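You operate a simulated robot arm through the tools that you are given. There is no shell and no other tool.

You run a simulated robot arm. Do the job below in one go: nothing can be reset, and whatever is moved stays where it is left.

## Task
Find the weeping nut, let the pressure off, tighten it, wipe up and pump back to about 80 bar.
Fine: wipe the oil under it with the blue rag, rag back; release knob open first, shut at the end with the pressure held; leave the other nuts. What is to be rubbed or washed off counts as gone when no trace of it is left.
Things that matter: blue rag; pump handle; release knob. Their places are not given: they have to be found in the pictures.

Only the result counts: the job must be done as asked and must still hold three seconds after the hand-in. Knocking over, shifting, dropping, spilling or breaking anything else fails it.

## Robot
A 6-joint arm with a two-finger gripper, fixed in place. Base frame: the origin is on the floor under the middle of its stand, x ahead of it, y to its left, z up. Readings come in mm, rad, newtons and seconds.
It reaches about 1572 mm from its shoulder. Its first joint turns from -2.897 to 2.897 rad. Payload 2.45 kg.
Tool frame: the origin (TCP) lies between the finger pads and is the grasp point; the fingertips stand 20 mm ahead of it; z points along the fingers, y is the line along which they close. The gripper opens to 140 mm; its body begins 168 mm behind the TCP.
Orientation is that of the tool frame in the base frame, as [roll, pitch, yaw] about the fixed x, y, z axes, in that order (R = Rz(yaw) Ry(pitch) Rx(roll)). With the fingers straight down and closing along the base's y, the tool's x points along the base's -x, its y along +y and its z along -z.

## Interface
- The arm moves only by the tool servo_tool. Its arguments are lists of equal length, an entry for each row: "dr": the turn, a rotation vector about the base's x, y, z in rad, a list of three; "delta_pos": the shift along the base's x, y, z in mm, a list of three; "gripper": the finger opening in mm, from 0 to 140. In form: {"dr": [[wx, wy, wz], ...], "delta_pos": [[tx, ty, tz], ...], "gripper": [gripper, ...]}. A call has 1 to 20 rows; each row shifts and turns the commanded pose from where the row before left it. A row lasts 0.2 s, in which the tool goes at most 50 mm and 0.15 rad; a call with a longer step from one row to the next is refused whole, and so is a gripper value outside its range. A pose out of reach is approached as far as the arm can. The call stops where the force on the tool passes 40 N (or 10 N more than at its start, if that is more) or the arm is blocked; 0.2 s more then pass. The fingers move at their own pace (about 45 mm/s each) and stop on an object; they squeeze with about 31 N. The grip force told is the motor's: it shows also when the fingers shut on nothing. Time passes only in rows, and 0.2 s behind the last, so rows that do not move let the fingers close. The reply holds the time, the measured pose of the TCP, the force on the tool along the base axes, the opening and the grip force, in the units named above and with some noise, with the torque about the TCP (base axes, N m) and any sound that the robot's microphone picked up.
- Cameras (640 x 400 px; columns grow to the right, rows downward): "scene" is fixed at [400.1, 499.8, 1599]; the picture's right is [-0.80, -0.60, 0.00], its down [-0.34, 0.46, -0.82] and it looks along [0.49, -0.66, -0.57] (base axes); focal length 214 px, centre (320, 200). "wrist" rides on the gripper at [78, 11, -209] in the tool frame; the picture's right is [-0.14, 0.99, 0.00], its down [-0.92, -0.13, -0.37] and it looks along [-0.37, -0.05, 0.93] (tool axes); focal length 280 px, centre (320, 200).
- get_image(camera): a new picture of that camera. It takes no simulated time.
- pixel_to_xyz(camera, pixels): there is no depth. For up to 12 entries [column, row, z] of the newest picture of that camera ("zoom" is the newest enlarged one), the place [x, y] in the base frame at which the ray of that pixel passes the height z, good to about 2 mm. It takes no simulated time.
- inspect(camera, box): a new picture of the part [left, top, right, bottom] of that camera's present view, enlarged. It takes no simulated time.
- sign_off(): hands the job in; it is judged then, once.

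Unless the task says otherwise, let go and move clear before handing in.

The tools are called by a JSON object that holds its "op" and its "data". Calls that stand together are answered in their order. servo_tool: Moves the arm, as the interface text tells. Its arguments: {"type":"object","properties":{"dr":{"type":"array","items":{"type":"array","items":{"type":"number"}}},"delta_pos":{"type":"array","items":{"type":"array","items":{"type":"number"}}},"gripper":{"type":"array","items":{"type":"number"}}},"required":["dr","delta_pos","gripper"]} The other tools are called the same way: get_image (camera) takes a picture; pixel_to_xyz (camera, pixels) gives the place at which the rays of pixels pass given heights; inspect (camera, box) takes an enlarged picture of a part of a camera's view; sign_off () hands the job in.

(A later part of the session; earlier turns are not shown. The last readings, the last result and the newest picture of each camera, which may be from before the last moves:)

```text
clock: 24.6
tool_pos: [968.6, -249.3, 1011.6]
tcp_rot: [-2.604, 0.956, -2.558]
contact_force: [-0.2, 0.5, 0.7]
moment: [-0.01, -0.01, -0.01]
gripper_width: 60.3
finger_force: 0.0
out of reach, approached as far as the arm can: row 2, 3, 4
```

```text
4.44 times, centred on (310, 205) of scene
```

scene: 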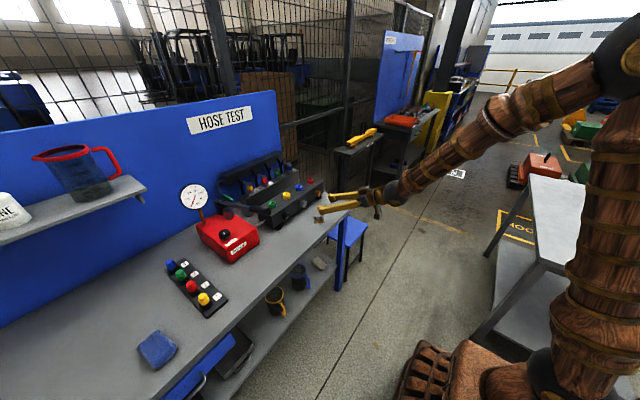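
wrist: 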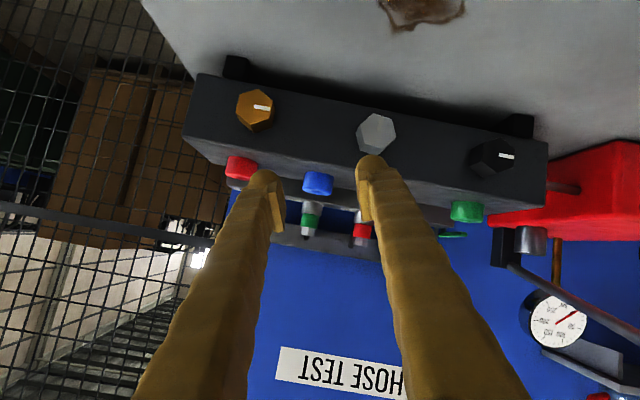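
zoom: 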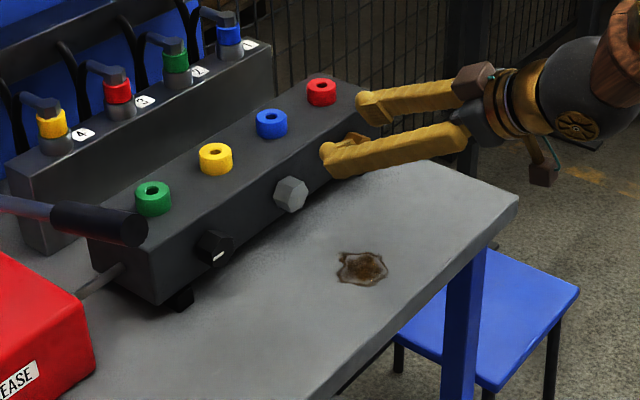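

The tilted-forward pose is near a wrist singularity (rows 2–4 flagged), so I'll change tactics. I'll back off, bring the tool closer to vertical (about 20° tilt) and grip the nut from above like a spanner.

{"op": "servo_tool", "data": {"dr": [[0, 0, 0], [0.0408, 0.1148, -0.0377], [0.0408, 0.1148, -0.0377], [0.0408, 0.1148, -0.0377], [0.0408, 0.1148, -0.0377], [0.0408, 0.1148, -0.0377], [0.0408, 0.1148, -0.0377], [0, 0, 0], [0, 0, 0]], "delta_pos": [[-20, 0, 10], [-14.8, 8.2, 18.1], [-14.8, 8.2, 18.1], [-14.8, 8.2, 18.1], [-14.8, 8.2, 18.1], [-14.8, 8.2, 18.1], [-14.8, 8.2, 18.1], [0, 0, 0], [0, 0, 0]], "gripper": [60, 60, 60, 60, 60, 60, 60, 60, 60]}}

{"op": "get_image", "data": {"camera": "scene"}}

```text
clock: 26.6
tool_pos: [866.0, -197.6, 1122.2]
tcp_rot: [-3.141, 0.402, -3.118]
contact_force: [-0.1, -0.8, 0.1]
moment: [0.02, 0.06, 0.04]
gripper_width: 60.2
finger_force: 0.0
out of reach, approached as far as the arm can: row 3
```

```text
taken
```

scene: 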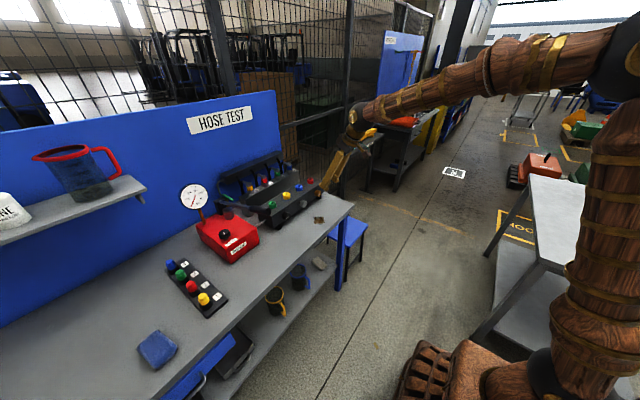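

The tool recovered to (866,-198,1122), tilted 0.40 rad with no contact, and this region reaches well. I'll roll −30° about x and come down in front of the grey nut.

{"op": "servo_tool", "data": {"dr": [[-0.131, 0, -0.006], [-0.131, 0, -0.006], [-0.131, 0, -0.006], [-0.131, 0, -0.006], [0, 0, 0], [0, 0, 0]], "delta_pos": [[27, 0.3, -35], [27, 0.3, -35], [27, 0.3, -35], [27, 0.3, -35], [0, 0, 0], [0, 0, 0]], "gripper": [60, 60, 60, 60, 60, 60]}}

{"op": "get_image", "data": {"camera": "wrist"}}

{"op": "inspect", "data": {"camera": "scene", "box": [240, 150, 380, 240]}}

```text
clock: 28.0
tool_pos: [975.4, -197.8, 982.1]
tcp_rot: [-2.579, 0.343, -2.935]
contact_force: [-0.5, 0.5, 0.4]
moment: [-0.02, -0.02, 0.02]
gripper_width: 60.0
finger_force: 0.1
```

```text
taken
```

wrist: 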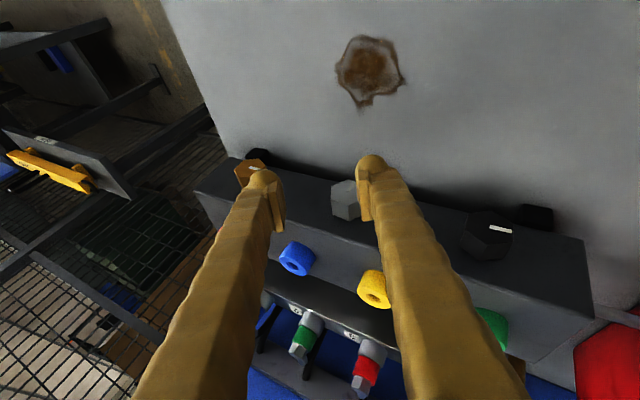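

```text
4.44 times, centred on (310, 195) of scene
```

zoom: 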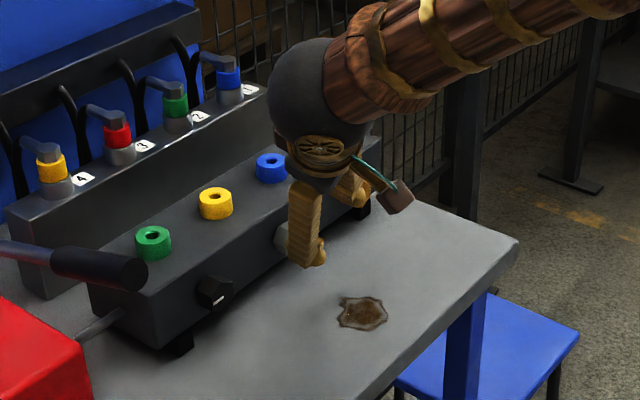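

The pose was reached with tool y along (0,0.87,−0.5), matching a pair of flats. I'll descend to nut height and advance part of the way.

{"op": "servo_tool", "data": {"dr": [[0, 0, 0], [0, 0, 0], [0, 0, 0], [0, 0, 0], [0, 0, 0]], "delta_pos": [[0, 0.8, -24.3], [0, 0.7, -24.3], [12, 0, 0], [12, 0, 0], [0, 0, 0]], "gripper": [60, 60, 60, 60, 60]}}

{"op": "get_image", "data": {"camera": "wrist"}}

{"op": "inspect", "data": {"camera": "wrist", "box": [240, 120, 440, 245]}}

{"op": "inspect", "data": {"camera": "scene", "box": [270, 170, 350, 230]}}

```text
clock: 29.2
tool_pos: [998.9, -194.9, 933.1]
tcp_rot: [-2.577, 0.34, -2.934]
contact_force: [-0.5, -0.6, 0.5]
moment: [0.01, 0.01, -0.03]
gripper_width: 60.1
finger_force: 0.1
```

```text
taken
```

wrist: 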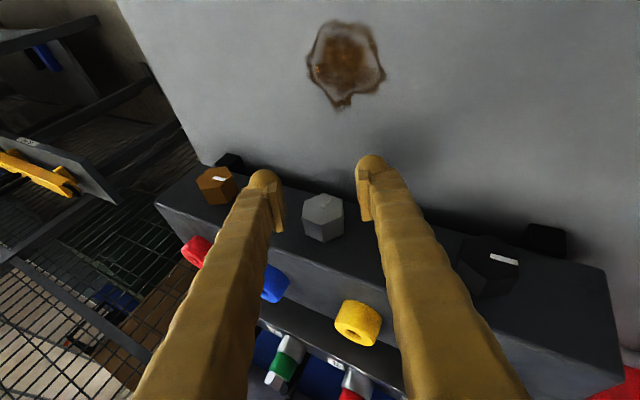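

```text
3.20 times, centred on (340, 182) of wrist
```

zoom: 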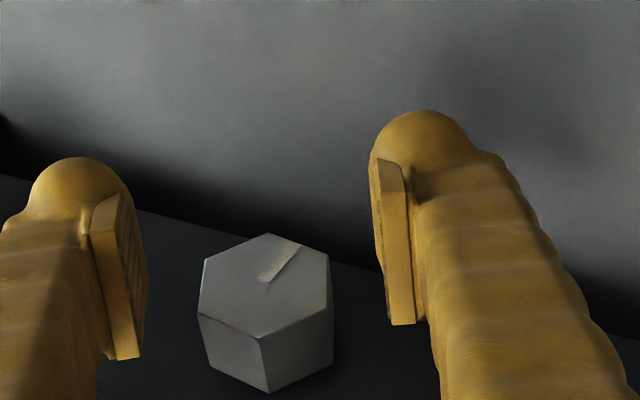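

```text
6.67 times, centred on (310, 200) of scene
```

zoom: 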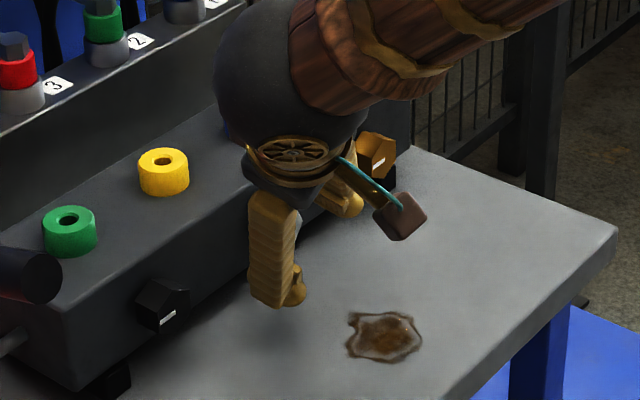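

The nut sits centred between the pads with its side flats parallel to them (zoom (264,300)). I'll advance the last 30 mm.

{"op": "servo_tool", "data": {"dr": [[0, 0, 0], [0, 0, 0], [0, 0, 0], [0, 0, 0]], "delta_pos": [[10, -0.5, 0], [10, -0.5, 0], [9, -0.4, 0], [0, 0, 0]], "gripper": [60, 60, 60, 60]}}

{"op": "get_image", "data": {"camera": "wrist"}}

{"op": "inspect", "data": {"camera": "wrist", "box": [240, 120, 440, 245]}}

```text
clock: 30.2
tool_pos: [1026.2, -197.3, 933.4]
tcp_rot: [-2.578, 0.342, -2.934]
contact_force: [-29.9, 6.9, 11.9]
moment: [-0.09, -0.07, 0.3]
gripper_width: 60.2
finger_force: 0.2
```

```text
taken
```

wrist: 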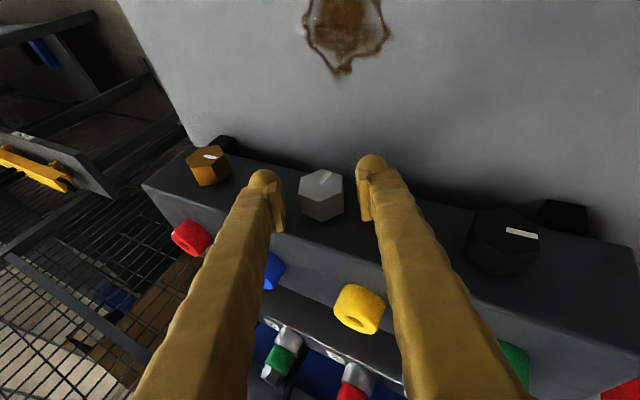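

```text
3.20 times, centred on (340, 182) of wrist
```

zoom: 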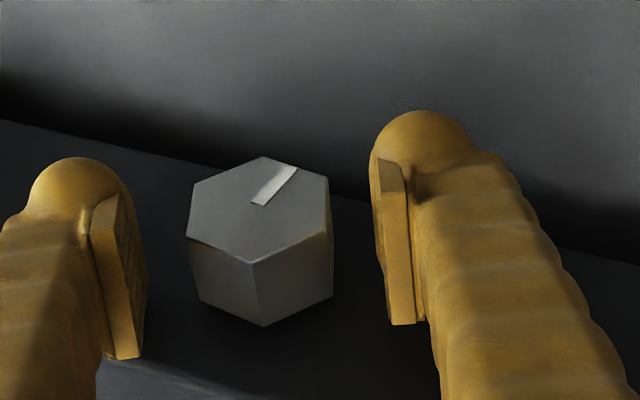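

The finger edge is pressing lightly on the manifold face (−30 N at x=1026), so this is deep enough. I'll back off 3 mm and close on the nut.

{"op": "servo_tool", "data": {"dr": [[0, 0, 0], [0, 0, 0], [0, 0, 0], [0, 0, 0]], "delta_pos": [[-4.5, 0, 0], [0, 0, 0], [0, 0, 0], [0, 0, 0]], "gripper": [60, 45, 25, 20]}}

{"op": "inspect", "data": {"camera": "wrist", "box": [240, 120, 440, 245]}}

```text
clock: 31.2
tool_pos: [1022.8, -197.8, 932.1]
tcp_rot: [-2.579, 0.343, -2.934]
contact_force: [4.1, 13.2, -8.0]
moment: [0.12, 0.04, 0.25]
gripper_width: 36.5
finger_force: 26.8
```

```text
3.20 times, centred on (340, 182) of wrist
```

zoom: 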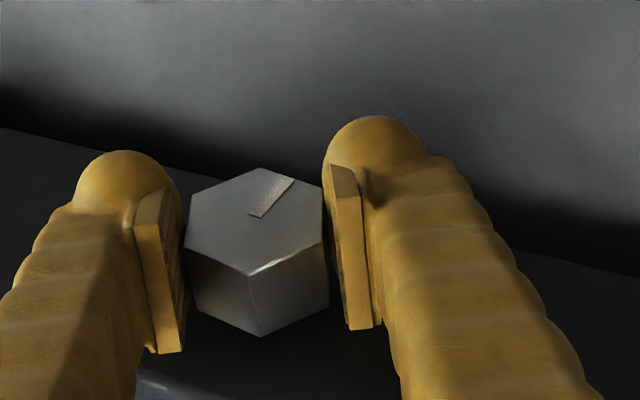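

The fingers hold the nut's flats at 36.5 mm opening. I'll turn it clockwise (as seen from the front, +x rotation) about the nut's axis in small rows and check the torque.

{"op": "servo_tool", "data": {"dr": [[0, 0, 0], [0.09, 0, 0], [0.09, 0, 0], [0.09, 0, 0], [0, 0, 0]], "delta_pos": [[0, 0.7, -0.4], [0, -0.5, 0.2], [0, -0.5, 0.15], [0, -0.5, 0.15], [0, 0, 0]], "gripper": [20, 20, 20, 20, 20]}}

{"op": "inspect", "data": {"camera": "wrist", "box": [240, 120, 440, 245]}}

```text
clock: 32.4
tool_pos: [1023.3, -197.6, 933.5]
tcp_rot: [-2.864, 0.384, -3.036]
contact_force: [5.2, -0.4, 1.0]
moment: [-0.02, -0.09, 0.24]
gripper_width: 36.1
finger_force: 44.8
```

```text
3.20 times, centred on (340, 182) of wrist
```

zoom: 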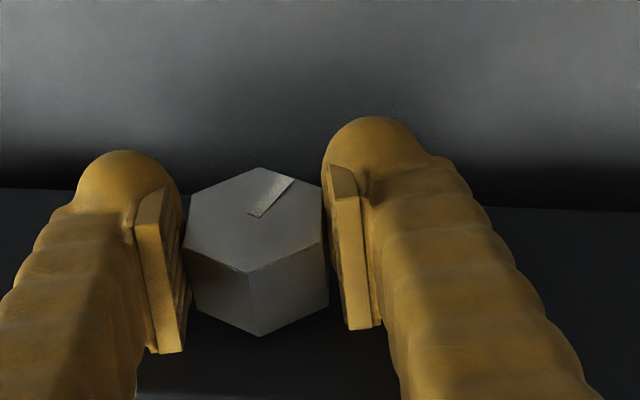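

The nut turns with the fingers (its mark keeps its place in the wrist view) with almost no torque or side load. I'll continue the turn.

{"op": "servo_tool", "data": {"dr": [[0.09, 0, 0], [0.09, 0, 0], [0.09, 0, 0], [0.09, 0, 0], [0.09, 0, 0], [0.09, 0, 0], [0, 0, 0]], "delta_pos": [[0, -0.5, 0.1], [0, -0.5, 0.05], [0, -0.5, 0], [0, -0.5, -0.05], [0, -0.5, -0.1], [0, -0.5, -0.1], [0, 0, 0]], "gripper": [20, 20, 20, 20, 20, 20, 20]}}

{"op": "inspect", "data": {"camera": "wrist", "box": [240, 120, 440, 245]}}

{"op": "inspect", "data": {"camera": "scene", "box": [270, 170, 350, 230]}}

```text
clock: 34.0
tool_pos: [1022.8, -202.4, 933.3]
tcp_rot: [2.838, 0.382, 3.023]
contact_force: [9.0, -35.7, 3.8]
moment: [-0.28, -0.48, -0.11]
gripper_width: 36.1
finger_force: 45.6
```

```text
3.20 times, centred on (340, 182) of wrist
```

zoom: 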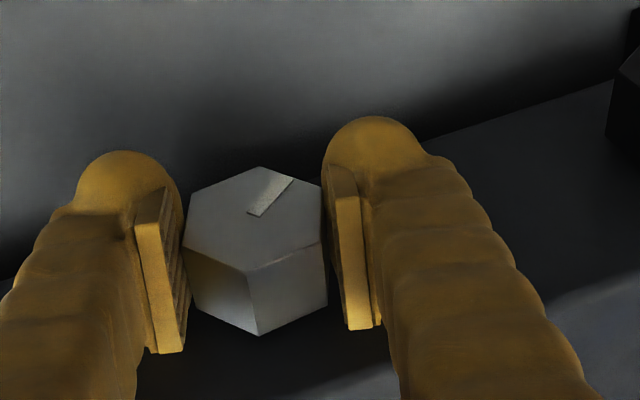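

```text
6.67 times, centred on (310, 200) of scene
```

zoom: 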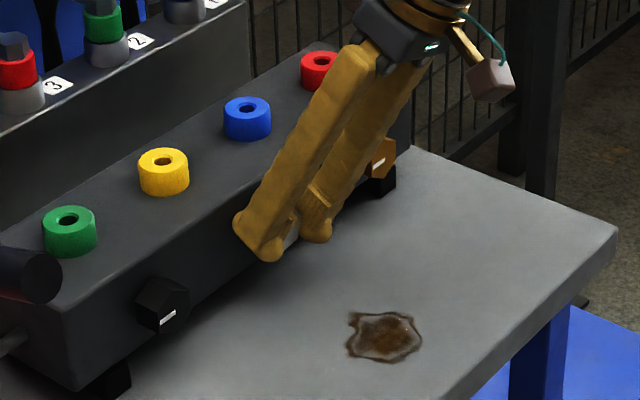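

The turn is at 0.81 rad, but a −36 N side force shows the axis is a bit off my estimate. I'll shift −y by 2.5 mm to relieve it, then finish this 60° stroke.

{"op": "servo_tool", "data": {"dr": [[0, 0, 0], [0.08, 0, 0], [0.08, 0, 0], [0.076, 0, 0], [0, 0, 0]], "delta_pos": [[0, -2.5, 0], [0, -0.8, -0.2], [0, -0.8, -0.2], [0, -0.8, -0.2], [0, 0, 0]], "gripper": [20, 20, 20, 20, 20]}}

{"op": "inspect", "data": {"camera": "wrist", "box": [240, 120, 440, 245]}}

```text
clock: 35.2
tool_pos: [1024.1, -203.9, 933.4]
tcp_rot: [2.583, 0.343, 2.937]
contact_force: [12.8, 10.1, 9.2]
moment: [0.14, -0.15, 0.18]
gripper_width: 35.8
finger_force: 44.9
```

```text
3.20 times, centred on (340, 182) of wrist
```

zoom: 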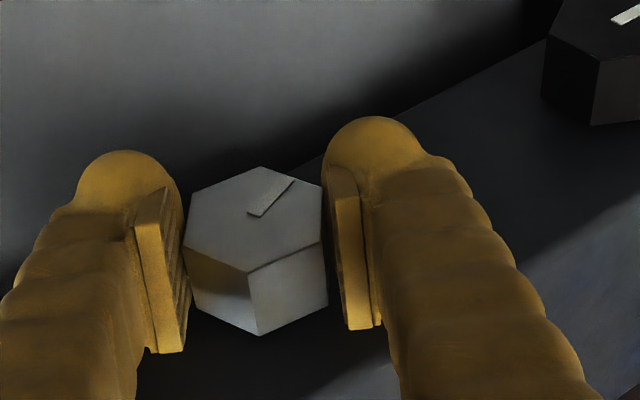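

The first 60° stroke is done (roll from −30° to +30°). I'll open, back off, roll back −60° and come in for a second grip.

{"op": "servo_tool", "data": {"dr": [[0, 0, 0], [0, 0, 0], [0, 0, 0], [0, 0, 0], [0, 0, 0], [-0.131, 0, 0], [-0.131, 0, 0], [-0.131, 0, 0], [-0.131, 0, 0], [-0.131, 0, 0], [-0.131, 0, 0], [-0.131, 0, 0], [-0.13, 0, 0], [0, 0, 0]], "delta_pos": [[-1, 0, 0], [0, 0, 0], [0, 0, 0], [-20, 0, 0], [-20, 0, 0], [0, 0.9, 0.4], [0, 0.9, 0.3], [0, 0.9, 0.2], [0, 0.9, 0.1], [0, 0.9, -0.1], [0, 0.9, -0.2], [0, 0.9, -0.3], [0, 0.9, -0.4], [0, 0, 0]], "gripper": [40, 55, 60, 60, 60, 60, 60, 60, 60, 60, 60, 60, 60, 60]}}

{"op": "get_image", "data": {"camera": "wrist"}}

{"op": "inspect", "data": {"camera": "wrist", "box": [240, 120, 440, 245]}}

```text
clock: 38.2
tool_pos: [981.9, -198.9, 931.4]
tcp_rot: [-2.575, 0.341, -2.934]
contact_force: [-0.4, 1.3, -0.2]
moment: [0.01, 0.02, 0.0]
gripper_width: 60.1
finger_force: 0.1
```

```text
taken
```

wrist: 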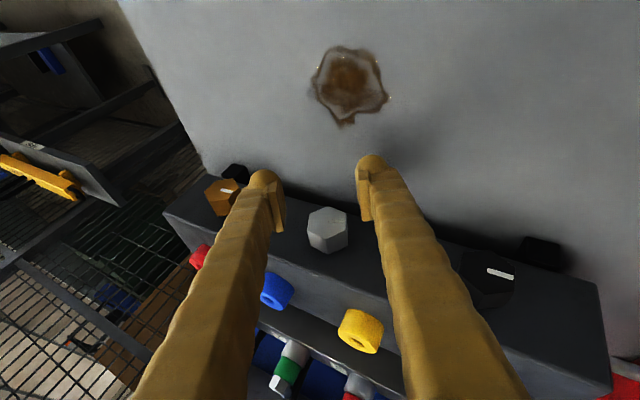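

```text
3.20 times, centred on (340, 182) of wrist
```

zoom: 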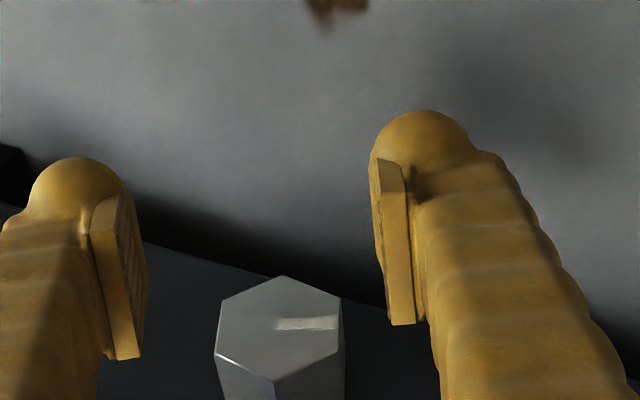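

The grey nut's mark has turned about 60° toward +y, with 30° left to match the others. I'll re-advance and grip again.

{"op": "servo_tool", "data": {"dr": [[0, 0, 0], [0, 0, 0], [0, 0, 0], [0, 0, 0], [0, 0, 0], [0, 0, 0]], "delta_pos": [[14, 0.6, 0.3], [14, 0.6, 0.2], [13, 0.6, 0.2], [0, 0, 0], [0, 0, 0], [0, 0, 0]], "gripper": [60, 60, 60, 45, 25, 20]}}

{"op": "inspect", "data": {"camera": "wrist", "box": [240, 120, 440, 245]}}

```text
clock: 39.6
tool_pos: [1023.2, -196.5, 932.8]
tcp_rot: [-2.577, 0.343, -2.935]
contact_force: [1.4, 11.2, -4.3]
moment: [0.07, -0.11, -0.18]
gripper_width: 37.0
finger_force: 34.3
```

```text
3.20 times, centred on (340, 182) of wrist
```

zoom: 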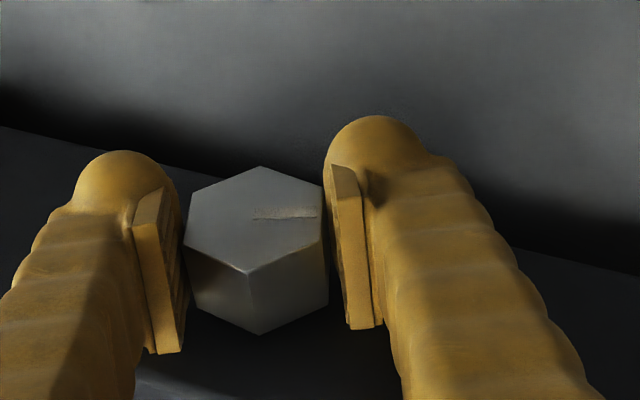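

The nut is gripped again at 37 mm. I'll turn the remaining 30° in steps and look for the torque rising.

{"op": "servo_tool", "data": {"dr": [[0, 0, 0], [0.09, 0, 0], [0.09, 0, 0], [0.09, 0, 0], [0.09, 0, 0], [0, 0, 0]], "delta_pos": [[0, 0.6, -0.3], [0, -0.7, 0.3], [0, -0.7, 0.25], [0, -0.7, 0.2], [0, -0.7, 0.15], [0, 0, 0]], "gripper": [20, 20, 20, 20, 20, 20]}}

{"op": "inspect", "data": {"camera": "wrist", "box": [240, 120, 440, 245]}}

```text
clock: 41.0
tool_pos: [1023.8, -198.8, 934.1]
tcp_rot: [-2.959, 0.39, -3.072]
contact_force: [6.8, 6.9, 6.4]
moment: [0.03, -0.4, -0.35]
gripper_width: 36.5
finger_force: 44.7
```

```text
3.20 times, centred on (340, 182) of wrist
```

zoom: 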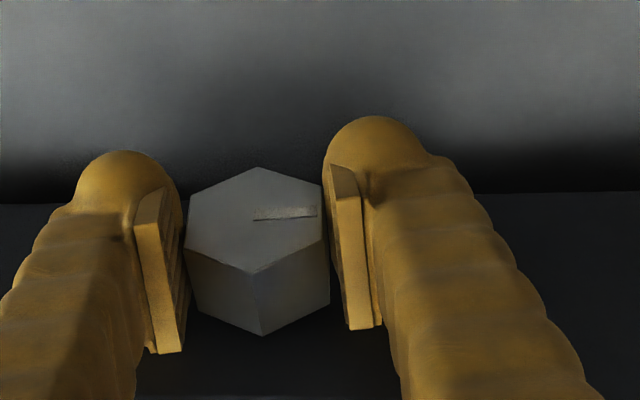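

The turn is at 0.36 rad of this stroke with no real resistance. I'll do the last 0.17 rad and read the torque.

{"op": "servo_tool", "data": {"dr": [[0.06, 0, 0], [0.06, 0, 0], [0.05, 0, 0], [0, 0, 0]], "delta_pos": [[0, -0.4, 0.1], [0, -0.4, 0.05], [0, -0.4, 0], [0, 0, 0]], "gripper": [20, 20, 20, 20]}}

{"op": "inspect", "data": {"camera": "wrist", "box": [240, 120, 440, 245]}}

{"op": "get_image", "data": {"camera": "wrist"}}

```text
clock: 42.0
tool_pos: [1022.7, -200.5, 932.2]
tcp_rot: [3.14, 0.396, 3.14]
contact_force: [10.6, 0.2, -4.0]
moment: [-0.51, -0.34, -0.08]
gripper_width: 35.9
finger_force: 45.4
```

```text
3.20 times, centred on (340, 182) of wrist
```

zoom: 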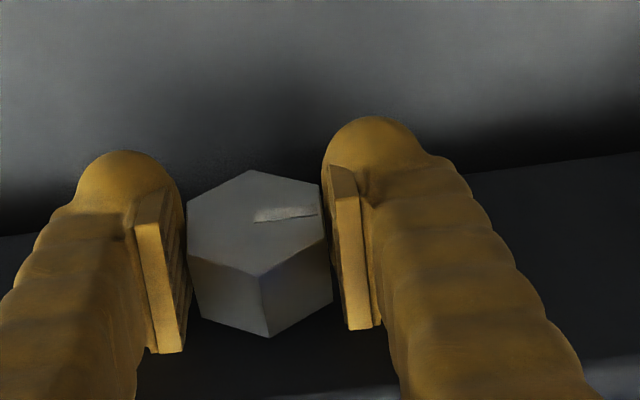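

```text
taken
```

wrist: 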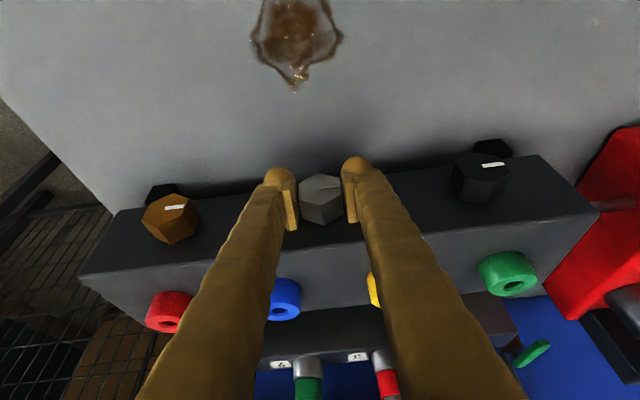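

The torque about x has jumped to −0.51 N·m and the nut lagged the fingers slightly, so it's seating. I'll add a little more turn to be sure, then hold.

{"op": "servo_tool", "data": {"dr": [[0.04, 0, 0], [0.04, 0, 0], [0, 0, 0]], "delta_pos": [[0, -0.2, 0], [0, -0.2, 0], [0, 0, 0]], "gripper": [10, 10, 10]}}

{"op": "inspect", "data": {"camera": "wrist", "box": [240, 120, 440, 245]}}

```text
clock: 42.8
tool_pos: [1023.3, -200.7, 934.3]
tcp_rot: [3.053, 0.396, 3.106]
contact_force: [-8.5, -8.4, 5.4]
moment: [-0.96, 0.29, 0.43]
gripper_width: 36.3
finger_force: 44.7
```

```text
3.20 times, centred on (340, 182) of wrist
```

zoom: 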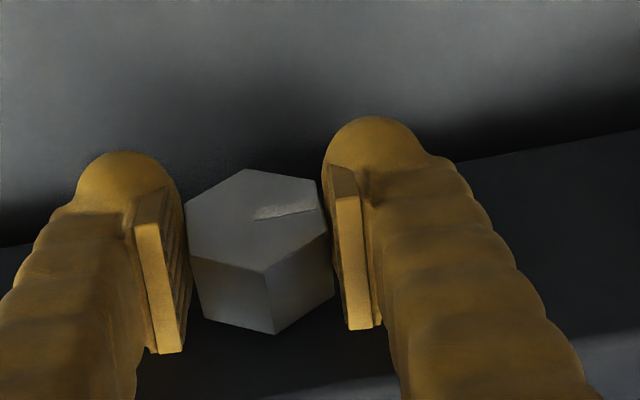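

The torque reached −0.96 N·m with the nut no longer following, so it's tight. I'll unload, open and back away to inspect it.

{"op": "servo_tool", "data": {"dr": [[-0.08, 0, 0], [0, 0, 0], [0, 0, 0], [0, 0, 0], [0, 0, 0], [0, 0, 0]], "delta_pos": [[0, 0.3, 0], [0, 0, 0], [0, 0, 0], [-25, 0, 5], [-40, 0, 15], [0, 0, 0]], "gripper": [36, 50, 65, 70, 70, 70]}}

{"op": "get_image", "data": {"camera": "wrist"}}

{"op": "inspect", "data": {"camera": "wrist", "box": [130, 100, 530, 300]}}

{"op": "inspect", "data": {"camera": "scene", "box": [180, 160, 350, 240]}}

```text
clock: 44.2
tool_pos: [958.9, -199.6, 955.0]
tcp_rot: [3.14, 0.398, 3.14]
contact_force: [0.6, 0.1, 0.7]
moment: [0.01, 0.02, 0.01]
gripper_width: 69.9
finger_force: 0.0
```

```text
taken
```

wrist: 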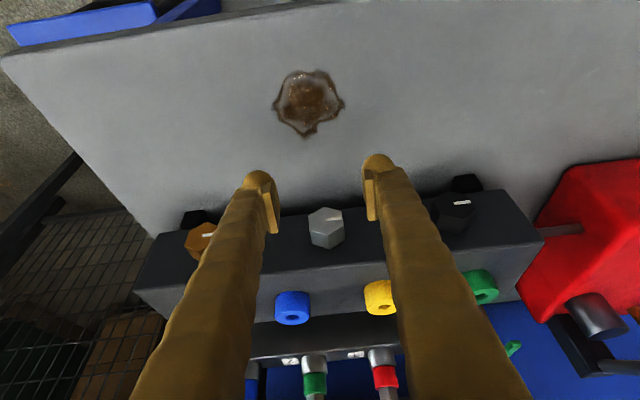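

```text
1.60 times, centred on (330, 200) of wrist
```

zoom: 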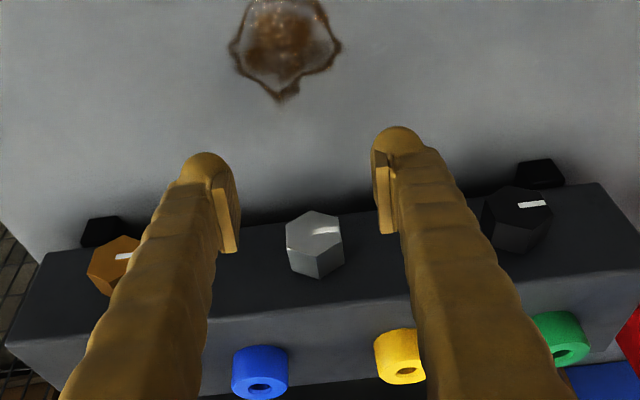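

```text
3.76 times, centred on (265, 200) of scene
```

zoom: 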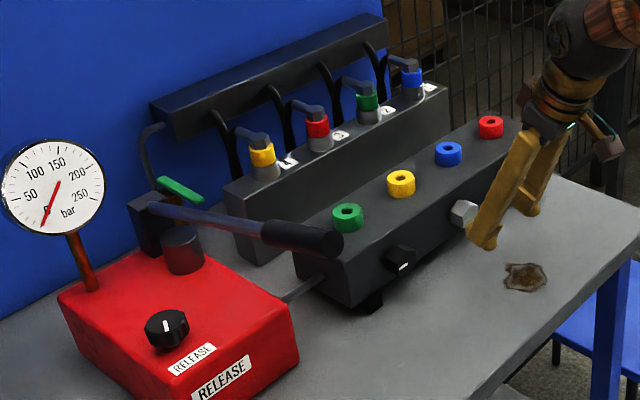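

All three marks look parallel now; I'll zoom in on the grey nut and the black one to confirm.

{"op": "inspect", "data": {"camera": "wrist", "box": [290, 190, 370, 240]}}

{"op": "inspect", "data": {"camera": "wrist", "box": [415, 175, 495, 225]}}

{"op": "inspect", "data": {"camera": "scene", "box": [285, 185, 345, 235]}}

{"op": "pixel_to_xyz", "data": {"camera": "wrist", "pixels": [[308, 100, 860], [275, 100, 860], [343, 100, 860], [308, 70, 860], [308, 135, 860], [295, 135, 860], [330, 74, 860]]}}

```text
8.00 times, centred on (330, 215) of wrist
```

zoom: 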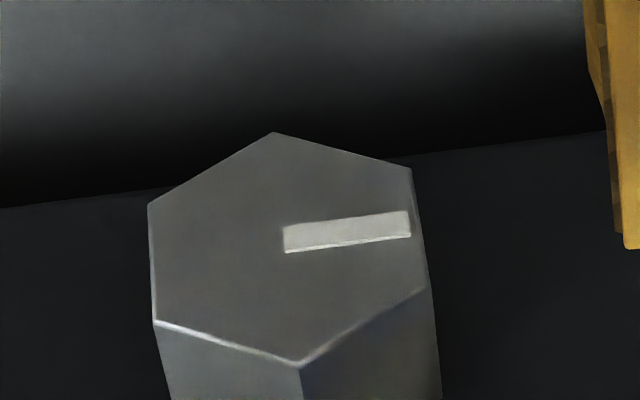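

```text
8.00 times, centred on (455, 200) of wrist
```

zoom: 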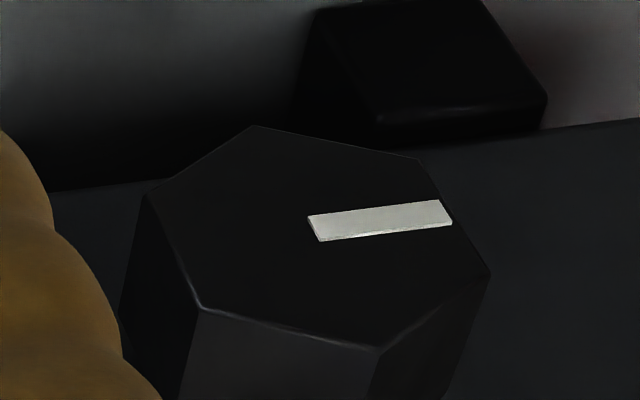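

```text
8.00 times, centred on (315, 210) of scene
```

zoom: 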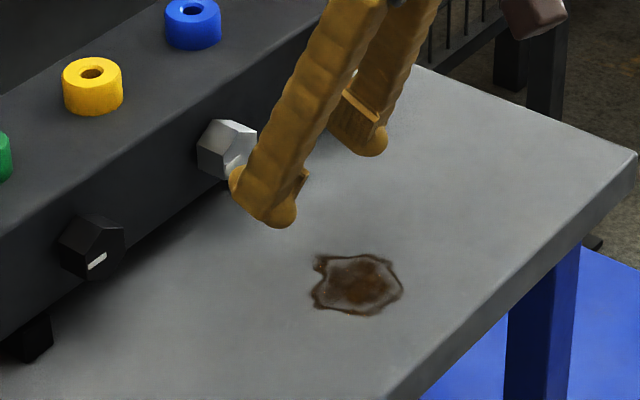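

```text
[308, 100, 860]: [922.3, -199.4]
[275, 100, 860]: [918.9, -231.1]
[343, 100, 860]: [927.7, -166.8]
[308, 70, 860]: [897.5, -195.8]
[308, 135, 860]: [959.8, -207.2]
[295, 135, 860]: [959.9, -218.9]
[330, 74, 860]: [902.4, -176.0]
```

The grey mark is now parallel to the black one, and the drip under the nut is gone. The puddle spans about x 897–960, y −232 to −165, so next I'll lift, straighten and travel above the handle height to the blue rag.

{"op": "servo_tool", "data": {"dr": [[0, 0.0663, 0], [0, 0.0663, 0], [0, 0.0663, 0], [0, 0.0663, 0], [0, 0.0663, 0], [0, 0.0663, 0], [0, 0, 0], [0, 0, 0], [0, 0, 0], [0, 0, 0], [0, 0, 0], [0, 0, 0], [0, 0, 0], [0, 0, 0]], "delta_pos": [[-15, 0, 44], [-15, 0, 44], [-15, 0, 44], [-15, 0, 44], [-15, 0, 44], [-15, 0, 40], [0, 48, 0], [0, 48, 0], [0, 48, 0], [0, 48, 0], [0, 48, 0], [0, 48, 0], [0, 48, 0], [0, 48, 0]], "gripper": [140, 140, 140, 140, 140, 140, 140, 140, 140, 140, 140, 140, 140, 140]}}

{"op": "servo_tool", "data": {"dr": [[0, 0, 0], [0, 0, 0], [0, 0, 0], [0, 0, 0], [0, 0, 0], [0, 0, 0], [0, 0, 0], [0, 0, 0], [0, 0, 0]], "delta_pos": [[0, 48, 0], [0, 48, 0], [0, 48, 0], [0, 48, 0], [0, 48, 0], [0, 48, 0], [0, 45, -20], [0, 45, -40], [0, 0, 0]], "gripper": [140, 140, 140, 140, 140, 140, 140, 140, 140]}}

{"op": "get_image", "data": {"camera": "wrist"}}

{"op": "get_image", "data": {"camera": "scene"}}

```text
clock: 47.2
tool_pos: [868.2, 183.9, 1214.7]
tcp_rot: [3.141, 0.001, 3.139]
contact_force: [-0.9, 0.2, -0.5]
moment: [-0.02, -0.03, 0.02]
gripper_width: 140.3
finger_force: 0.0
```

```text
refused: row 8 steps farther than a row can; nothing moved
```

```text
taken
```

wrist: 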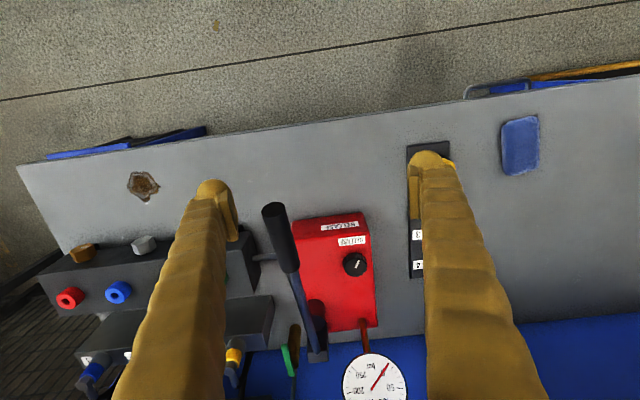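

```text
taken
```

scene: 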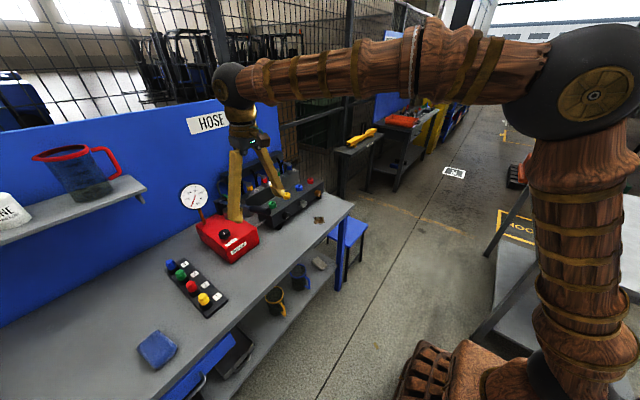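

The first call reached (868,184,1215); the second was refused for one overlong row, so nothing moved. I'll go on to above the rag at wrist (520,145).

{"op": "servo_tool", "data": {"dr": [[0, 0, 0], [0, 0, 0], [0, 0, 0], [0, 0, 0], [0, 0, 0], [0, 0, 0], [0, 0, 0], [0, 0, 0], [0, 0, 0], [0, 0, 0]], "delta_pos": [[0, 47, 0], [0, 47, 0], [0, 47, 0], [0, 47, 0], [0, 47, 0], [0, 47, 0], [0, 47, 0], [0, 40, -25], [0, 15, -40], [0, 0, 0]], "gripper": [140, 140, 140, 140, 140, 140, 140, 140, 140, 140]}}

{"op": "get_image", "data": {"camera": "wrist"}}

{"op": "inspect", "data": {"camera": "scene", "box": [110, 300, 220, 390]}}

```text
clock: 49.4
tool_pos: [868.9, 568.9, 1148.9]
tcp_rot: [3.14, 0.0, 3.141]
contact_force: [0.8, 0.1, 0.8]
moment: [0.02, 0.01, -0.01]
gripper_width: 140.0
finger_force: 0.0
```

```text
taken
```

wrist: 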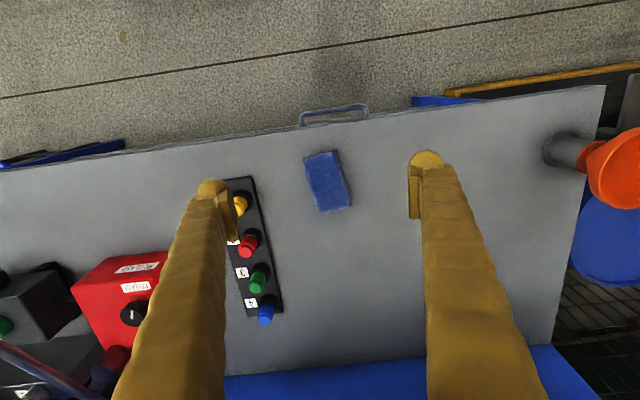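

```text
4.44 times, centred on (165, 345) of scene
```

zoom: 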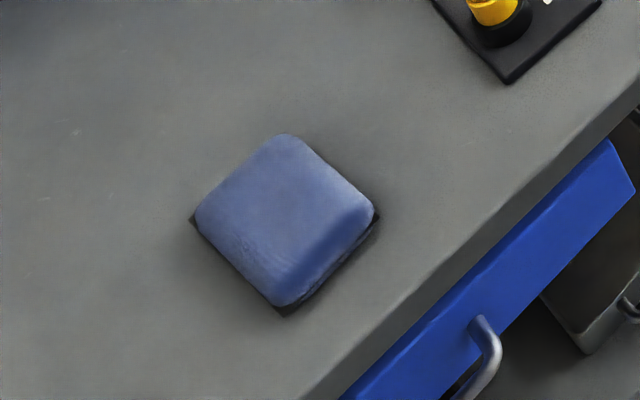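

The rag is a folded pad with corners near wrist (305,158), (337,151), (351,204), (319,212). I'll get its outline and height.

{"op": "inspect", "data": {"camera": "wrist", "box": [280, 130, 376, 230]}}

{"op": "pixel_to_xyz", "data": {"camera": "wrist", "pixels": [[305, 158, 880], [337, 151, 880], [351, 204, 880], [319, 212, 880], [328, 181, 880], [328, 181, 870], [328, 181, 890]]}}

{"op": "pixel_to_xyz", "data": {"camera": "scene", "pixels": [[156.5, 346, 870], [156.5, 346, 880], [156.5, 346, 890], [156.9, 330.5, 880], [136.5, 348, 880], [178, 348, 880], [156.5, 368.5, 880]]}}

```text
4.00 times, centred on (328, 180) of wrist
```

zoom: 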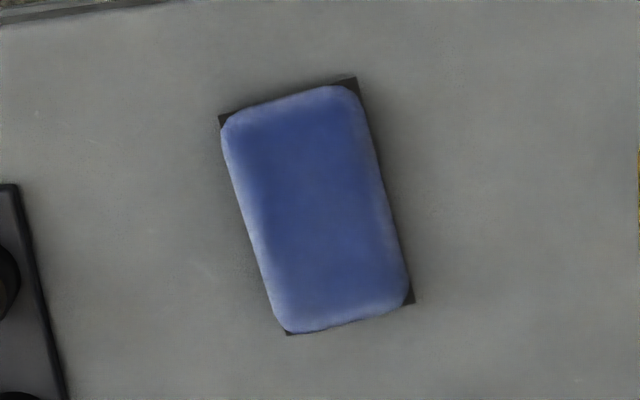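

```text
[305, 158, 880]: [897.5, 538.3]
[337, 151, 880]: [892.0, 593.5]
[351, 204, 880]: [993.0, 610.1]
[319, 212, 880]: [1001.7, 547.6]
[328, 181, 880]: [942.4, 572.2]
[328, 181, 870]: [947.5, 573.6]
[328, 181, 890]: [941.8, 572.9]
```

```text
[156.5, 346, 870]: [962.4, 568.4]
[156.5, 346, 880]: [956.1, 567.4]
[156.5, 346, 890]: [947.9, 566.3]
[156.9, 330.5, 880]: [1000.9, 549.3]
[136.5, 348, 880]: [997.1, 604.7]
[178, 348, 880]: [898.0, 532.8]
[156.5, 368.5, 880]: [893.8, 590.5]
```

The rag is about 104×57 mm, centred near (946,571), rotated about +0.127 rad, with its top at z≈880. I'll align with its short side, open to 85 mm and come down above it.

{"op": "servo_tool", "data": {"dr": [[0, 0, 0.0635], [0, 0, 0.0635], [0, 0, 0], [0, 0, 0], [0, 0, 0], [0, 0, 0], [0, 0, 0]], "delta_pos": [[20, 0.6, -40], [20, 0.6, -40], [20, 0.7, -40], [17, 0.7, -40], [0, 0, -35], [0, 0, -30], [0, 0, 0]], "gripper": [120, 100, 85, 85, 85, 85, 85]}}

{"op": "get_image", "data": {"camera": "wrist"}}

{"op": "inspect", "data": {"camera": "wrist", "box": [220, 100, 420, 225]}}

{"op": "inspect", "data": {"camera": "scene", "box": [100, 280, 220, 390]}}

```text
clock: 51.0
tool_pos: [944.3, 571.7, 923.1]
tcp_rot: [3.139, 0.0, -3.015]
contact_force: [-0.7, 0.2, -0.5]
moment: [0.0, 0.03, 0.01]
gripper_width: 84.8
finger_force: 0.1
```

```text
taken
```

wrist: 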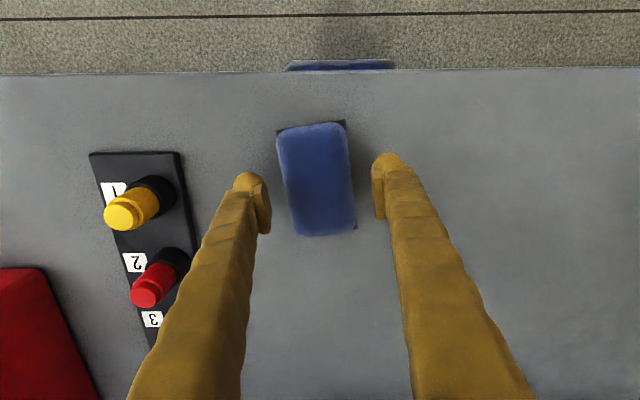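

```text
3.20 times, centred on (320, 162) of wrist
```

zoom: 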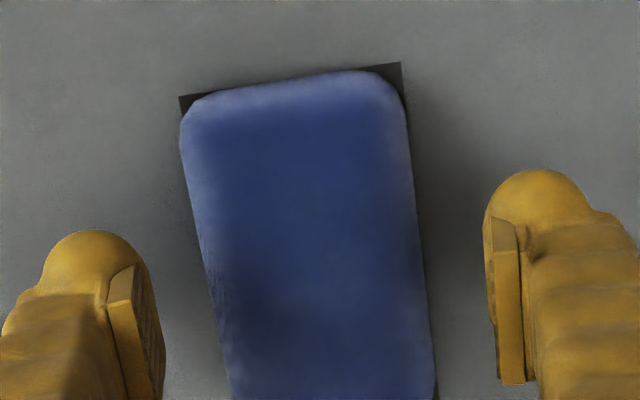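

```text
3.64 times, centred on (160, 335) of scene
```

zoom: 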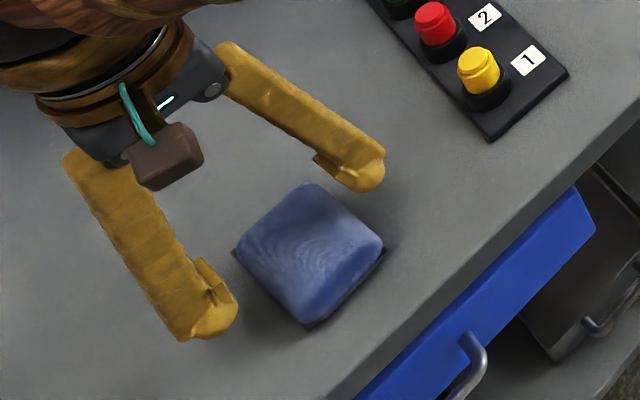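

The rag is centred and parallel between the fingers. I'll lower so the fingertips are just above the bench (TCP z≈886) and close.

{"op": "servo_tool", "data": {"dr": [[0, 0, 0], [0, 0, 0], [0, 0, 0], [0, 0, 0], [0, 0, 0], [0, 0, 0]], "delta_pos": [[1, 0, -20], [0, 0, -16], [0, 0, 0], [0, 0, 0], [0, 0, 0], [0, 0, 0]], "gripper": [85, 85, 70, 50, 40, 40]}}

{"op": "get_image", "data": {"camera": "wrist"}}

{"op": "inspect", "data": {"camera": "scene", "box": [100, 280, 220, 390]}}

```text
clock: 52.4
tool_pos: [946.1, 571.1, 886.7]
tcp_rot: [3.14, -0.001, -3.016]
contact_force: [-0.8, 0.3, 0.6]
moment: [-0.02, -0.04, -0.01]
gripper_width: 63.5
finger_force: 31.1
```

```text
taken
```

wrist: 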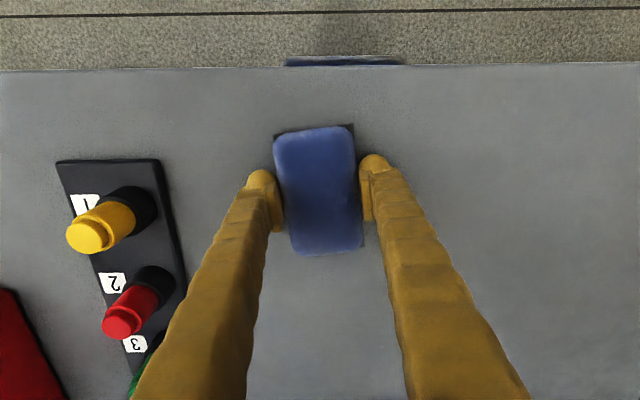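

```text
3.64 times, centred on (160, 335) of scene
```

zoom: 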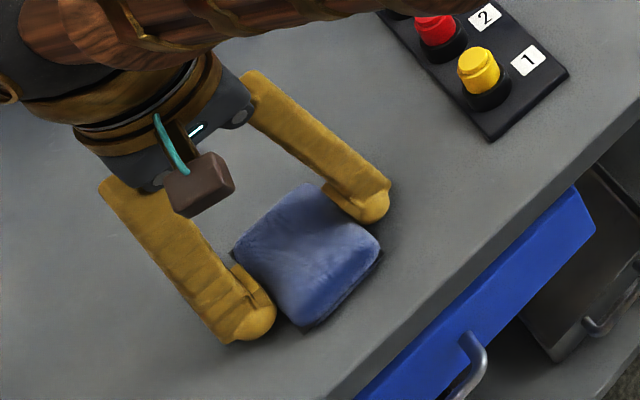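

The fingers are holding the rag at 63.5 mm with 31 N, at pick pose (946.1,571.1,886.7) with yaw −3.016. I'll lift it and check.

{"op": "servo_tool", "data": {"dr": [[0, 0, 0], [0, 0, 0], [0, 0, 0], [0, 0, 0], [0, 0, 0]], "delta_pos": [[0, 0, 15], [0, 0, 25], [0, 0, 40], [0, 0, 40], [0, 0, 0]], "gripper": [40, 40, 40, 40, 40]}}

{"op": "get_image", "data": {"camera": "wrist"}}

{"op": "inspect", "data": {"camera": "scene", "box": [100, 260, 220, 390]}}

```text
clock: 53.6
tool_pos: [946.2, 570.4, 1007.8]
tcp_rot: [3.138, 0.0, -3.017]
contact_force: [-0.2, 0.6, -0.5]
moment: [-0.01, 0.01, -0.02]
gripper_width: 63.5
finger_force: 31.1
```

```text
taken
```

wrist: 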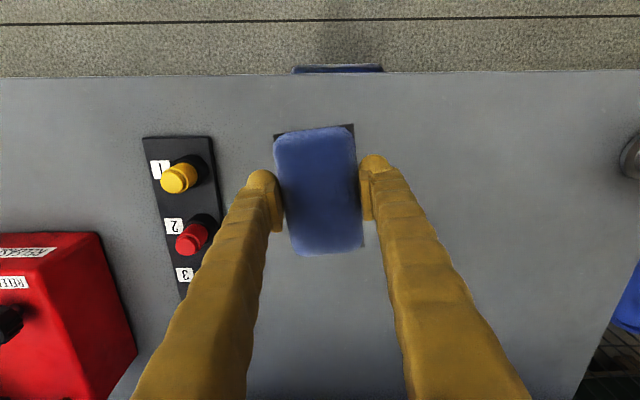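

```text
3.08 times, centred on (160, 325) of scene
```

zoom: 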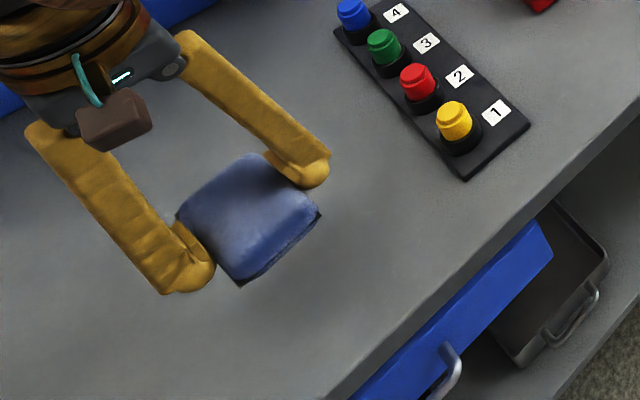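

The rag came up cleanly with nothing left beneath it. I'll carry it high over the pump handle toward the puddle.

{"op": "servo_tool", "data": {"dr": [[0, 0, 0], [0, 0, 0], [0, 0, 0], [0, 0, 0], [0, 0, 0], [0, 0, 0], [0, 0, 0], [0, 0, 0], [0, 0, 0], [0, 0, 0], [0, 0, 0], [0, 0, 0], [0, 0, 0], [0, 0, 0], [0, 0, 0], [0, 0, 0], [0, 0, 0], [0, 0, 0], [0, 0, 0], [0, 0, 0]], "delta_pos": [[-12, 0, 43], [-12, 0, 43], [-12, 0, 43], [-12, 0, 43], [-12, 0, 43], [0, -48, 0], [0, -48, 0], [0, -48, 0], [0, -48, 0], [0, -48, 0], [0, -48, 0], [0, -48, 0], [0, -48, 0], [0, -48, 0], [0, -48, 0], [0, -48, 0], [0, -48, 0], [0, -48, 0], [0, -48, 0], [0, -48, 0]], "gripper": [40, 40, 40, 40, 40, 40, 40, 40, 40, 40, 40, 40, 40, 40, 40, 40, 40, 40, 40, 40]}}

{"op": "servo_tool", "data": {"dr": [[0, 0, 0], [0, 0, 0], [0, 0, 0], [0, 0, 0], [0, 0, 0], [0, 0, 0], [0, 0, 0]], "delta_pos": [[8, -43, -10], [7, -10, -45], [7, 0, -45], [7, 0, -45], [7, 0, -45], [6, 0, -45], [0, 0, 0]], "gripper": [40, 40, 40, 40, 40, 40, 40]}}

{"op": "get_image", "data": {"camera": "wrist"}}

{"op": "get_image", "data": {"camera": "scene"}}

```text
clock: 57.8
tool_pos: [886.9, -151.0, 1222.7]
tcp_rot: [3.14, 0.001, -3.016]
contact_force: [0.8, 0.2, -0.1]
moment: [0.04, 0.02, -0.01]
gripper_width: 63.8
finger_force: 30.8
```

```text
clock: 59.4
tool_pos: [927.3, -202.6, 987.1]
tcp_rot: [3.141, -0.001, -3.016]
contact_force: [0.2, 0.9, -0.8]
moment: [0.02, -0.03, -0.01]
gripper_width: 63.6
finger_force: 31.5
```

```text
taken
```

wrist: 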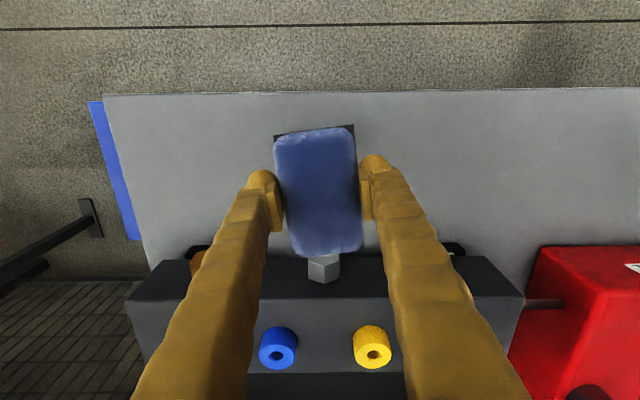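

```text
taken
```

scene: 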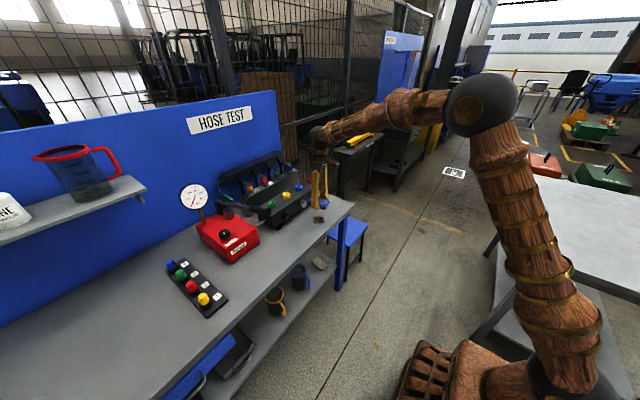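

The rag is above the puddle at (927,−203,987). I'll lower it onto the bench until I feel a light contact.

{"op": "servo_tool", "data": {"dr": [[0, 0, 0], [0, 0, 0], [0, 0, 0], [0, 0, 0], [0, 0, 0], [0, 0, 0]], "delta_pos": [[0.5, 1, -40], [0, 1, -40], [0, 0, -14], [0, 0, -5], [0, 0, -2], [0, 0, 0]], "gripper": [40, 40, 40, 40, 40, 40]}}

```text
clock: 60.8
tool_pos: [928.3, -200.9, 887.4]
tcp_rot: [3.14, -0.001, -3.016]
contact_force: [-1.3, -0.7, 7.3]
moment: [-0.03, 0.09, 0.0]
gripper_width: 63.5
finger_force: 30.6
```

Light contact at 7 N. I'll rub back and forth across the puddle with a slight press.

{"op": "servo_tool", "data": {"dr": [[0, 0, 0], [0, 0, 0], [0, 0, 0], [0, 0, 0], [0, 0, 0], [0, 0, 0], [0, 0, 0], [0, 0, 0], [0, 0, 0], [0, 0, 0], [0, 0, 0], [0, 0, 0], [0, 0, 0], [0, 0, 0], [0, 0, 0], [0, 0, 0], [0, 0, 0], [0, 0, 0], [0, 0, 0], [0, 0, 0]], "delta_pos": [[0, -20, -0.5], [0, -20, 0], [0, -15, 0], [0, 22, 0], [0, 22, 0], [0, 22, 0], [0, 22, 0], [0, 22, 0], [-12, 0, 0], [0, -22, 0], [0, -22, 0], [0, -22, 0], [0, -22, 0], [0, -22, 0], [24, 0, 0], [0, 22, 0], [0, 22, 0], [0, 22, 0], [0, 22, 0], [0, 22, 0]], "gripper": [40, 40, 40, 40, 40, 40, 40, 40, 40, 40, 40, 40, 40, 40, 40, 40, 40, 40, 40, 40]}}

{"op": "get_image", "data": {"camera": "wrist"}}

{"op": "inspect", "data": {"camera": "scene", "box": [275, 175, 355, 240]}}

```text
clock: 65.0
tool_pos: [941.5, -145.4, 886.7]
tcp_rot: [3.141, 0.001, -3.017]
contact_force: [0.7, -6.1, 20.9]
moment: [-0.21, 0.01, 0.2]
gripper_width: 63.6
finger_force: 30.8
```

```text
taken
```

wrist: 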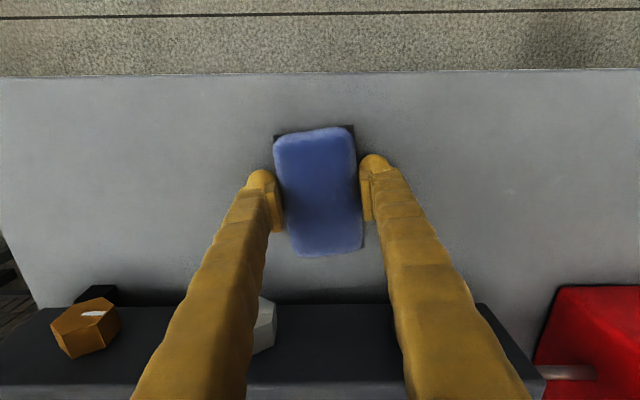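

```text
6.15 times, centred on (315, 208) of scene
```

zoom: 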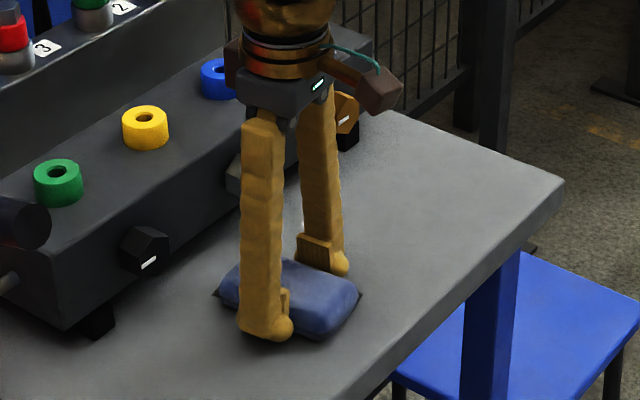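

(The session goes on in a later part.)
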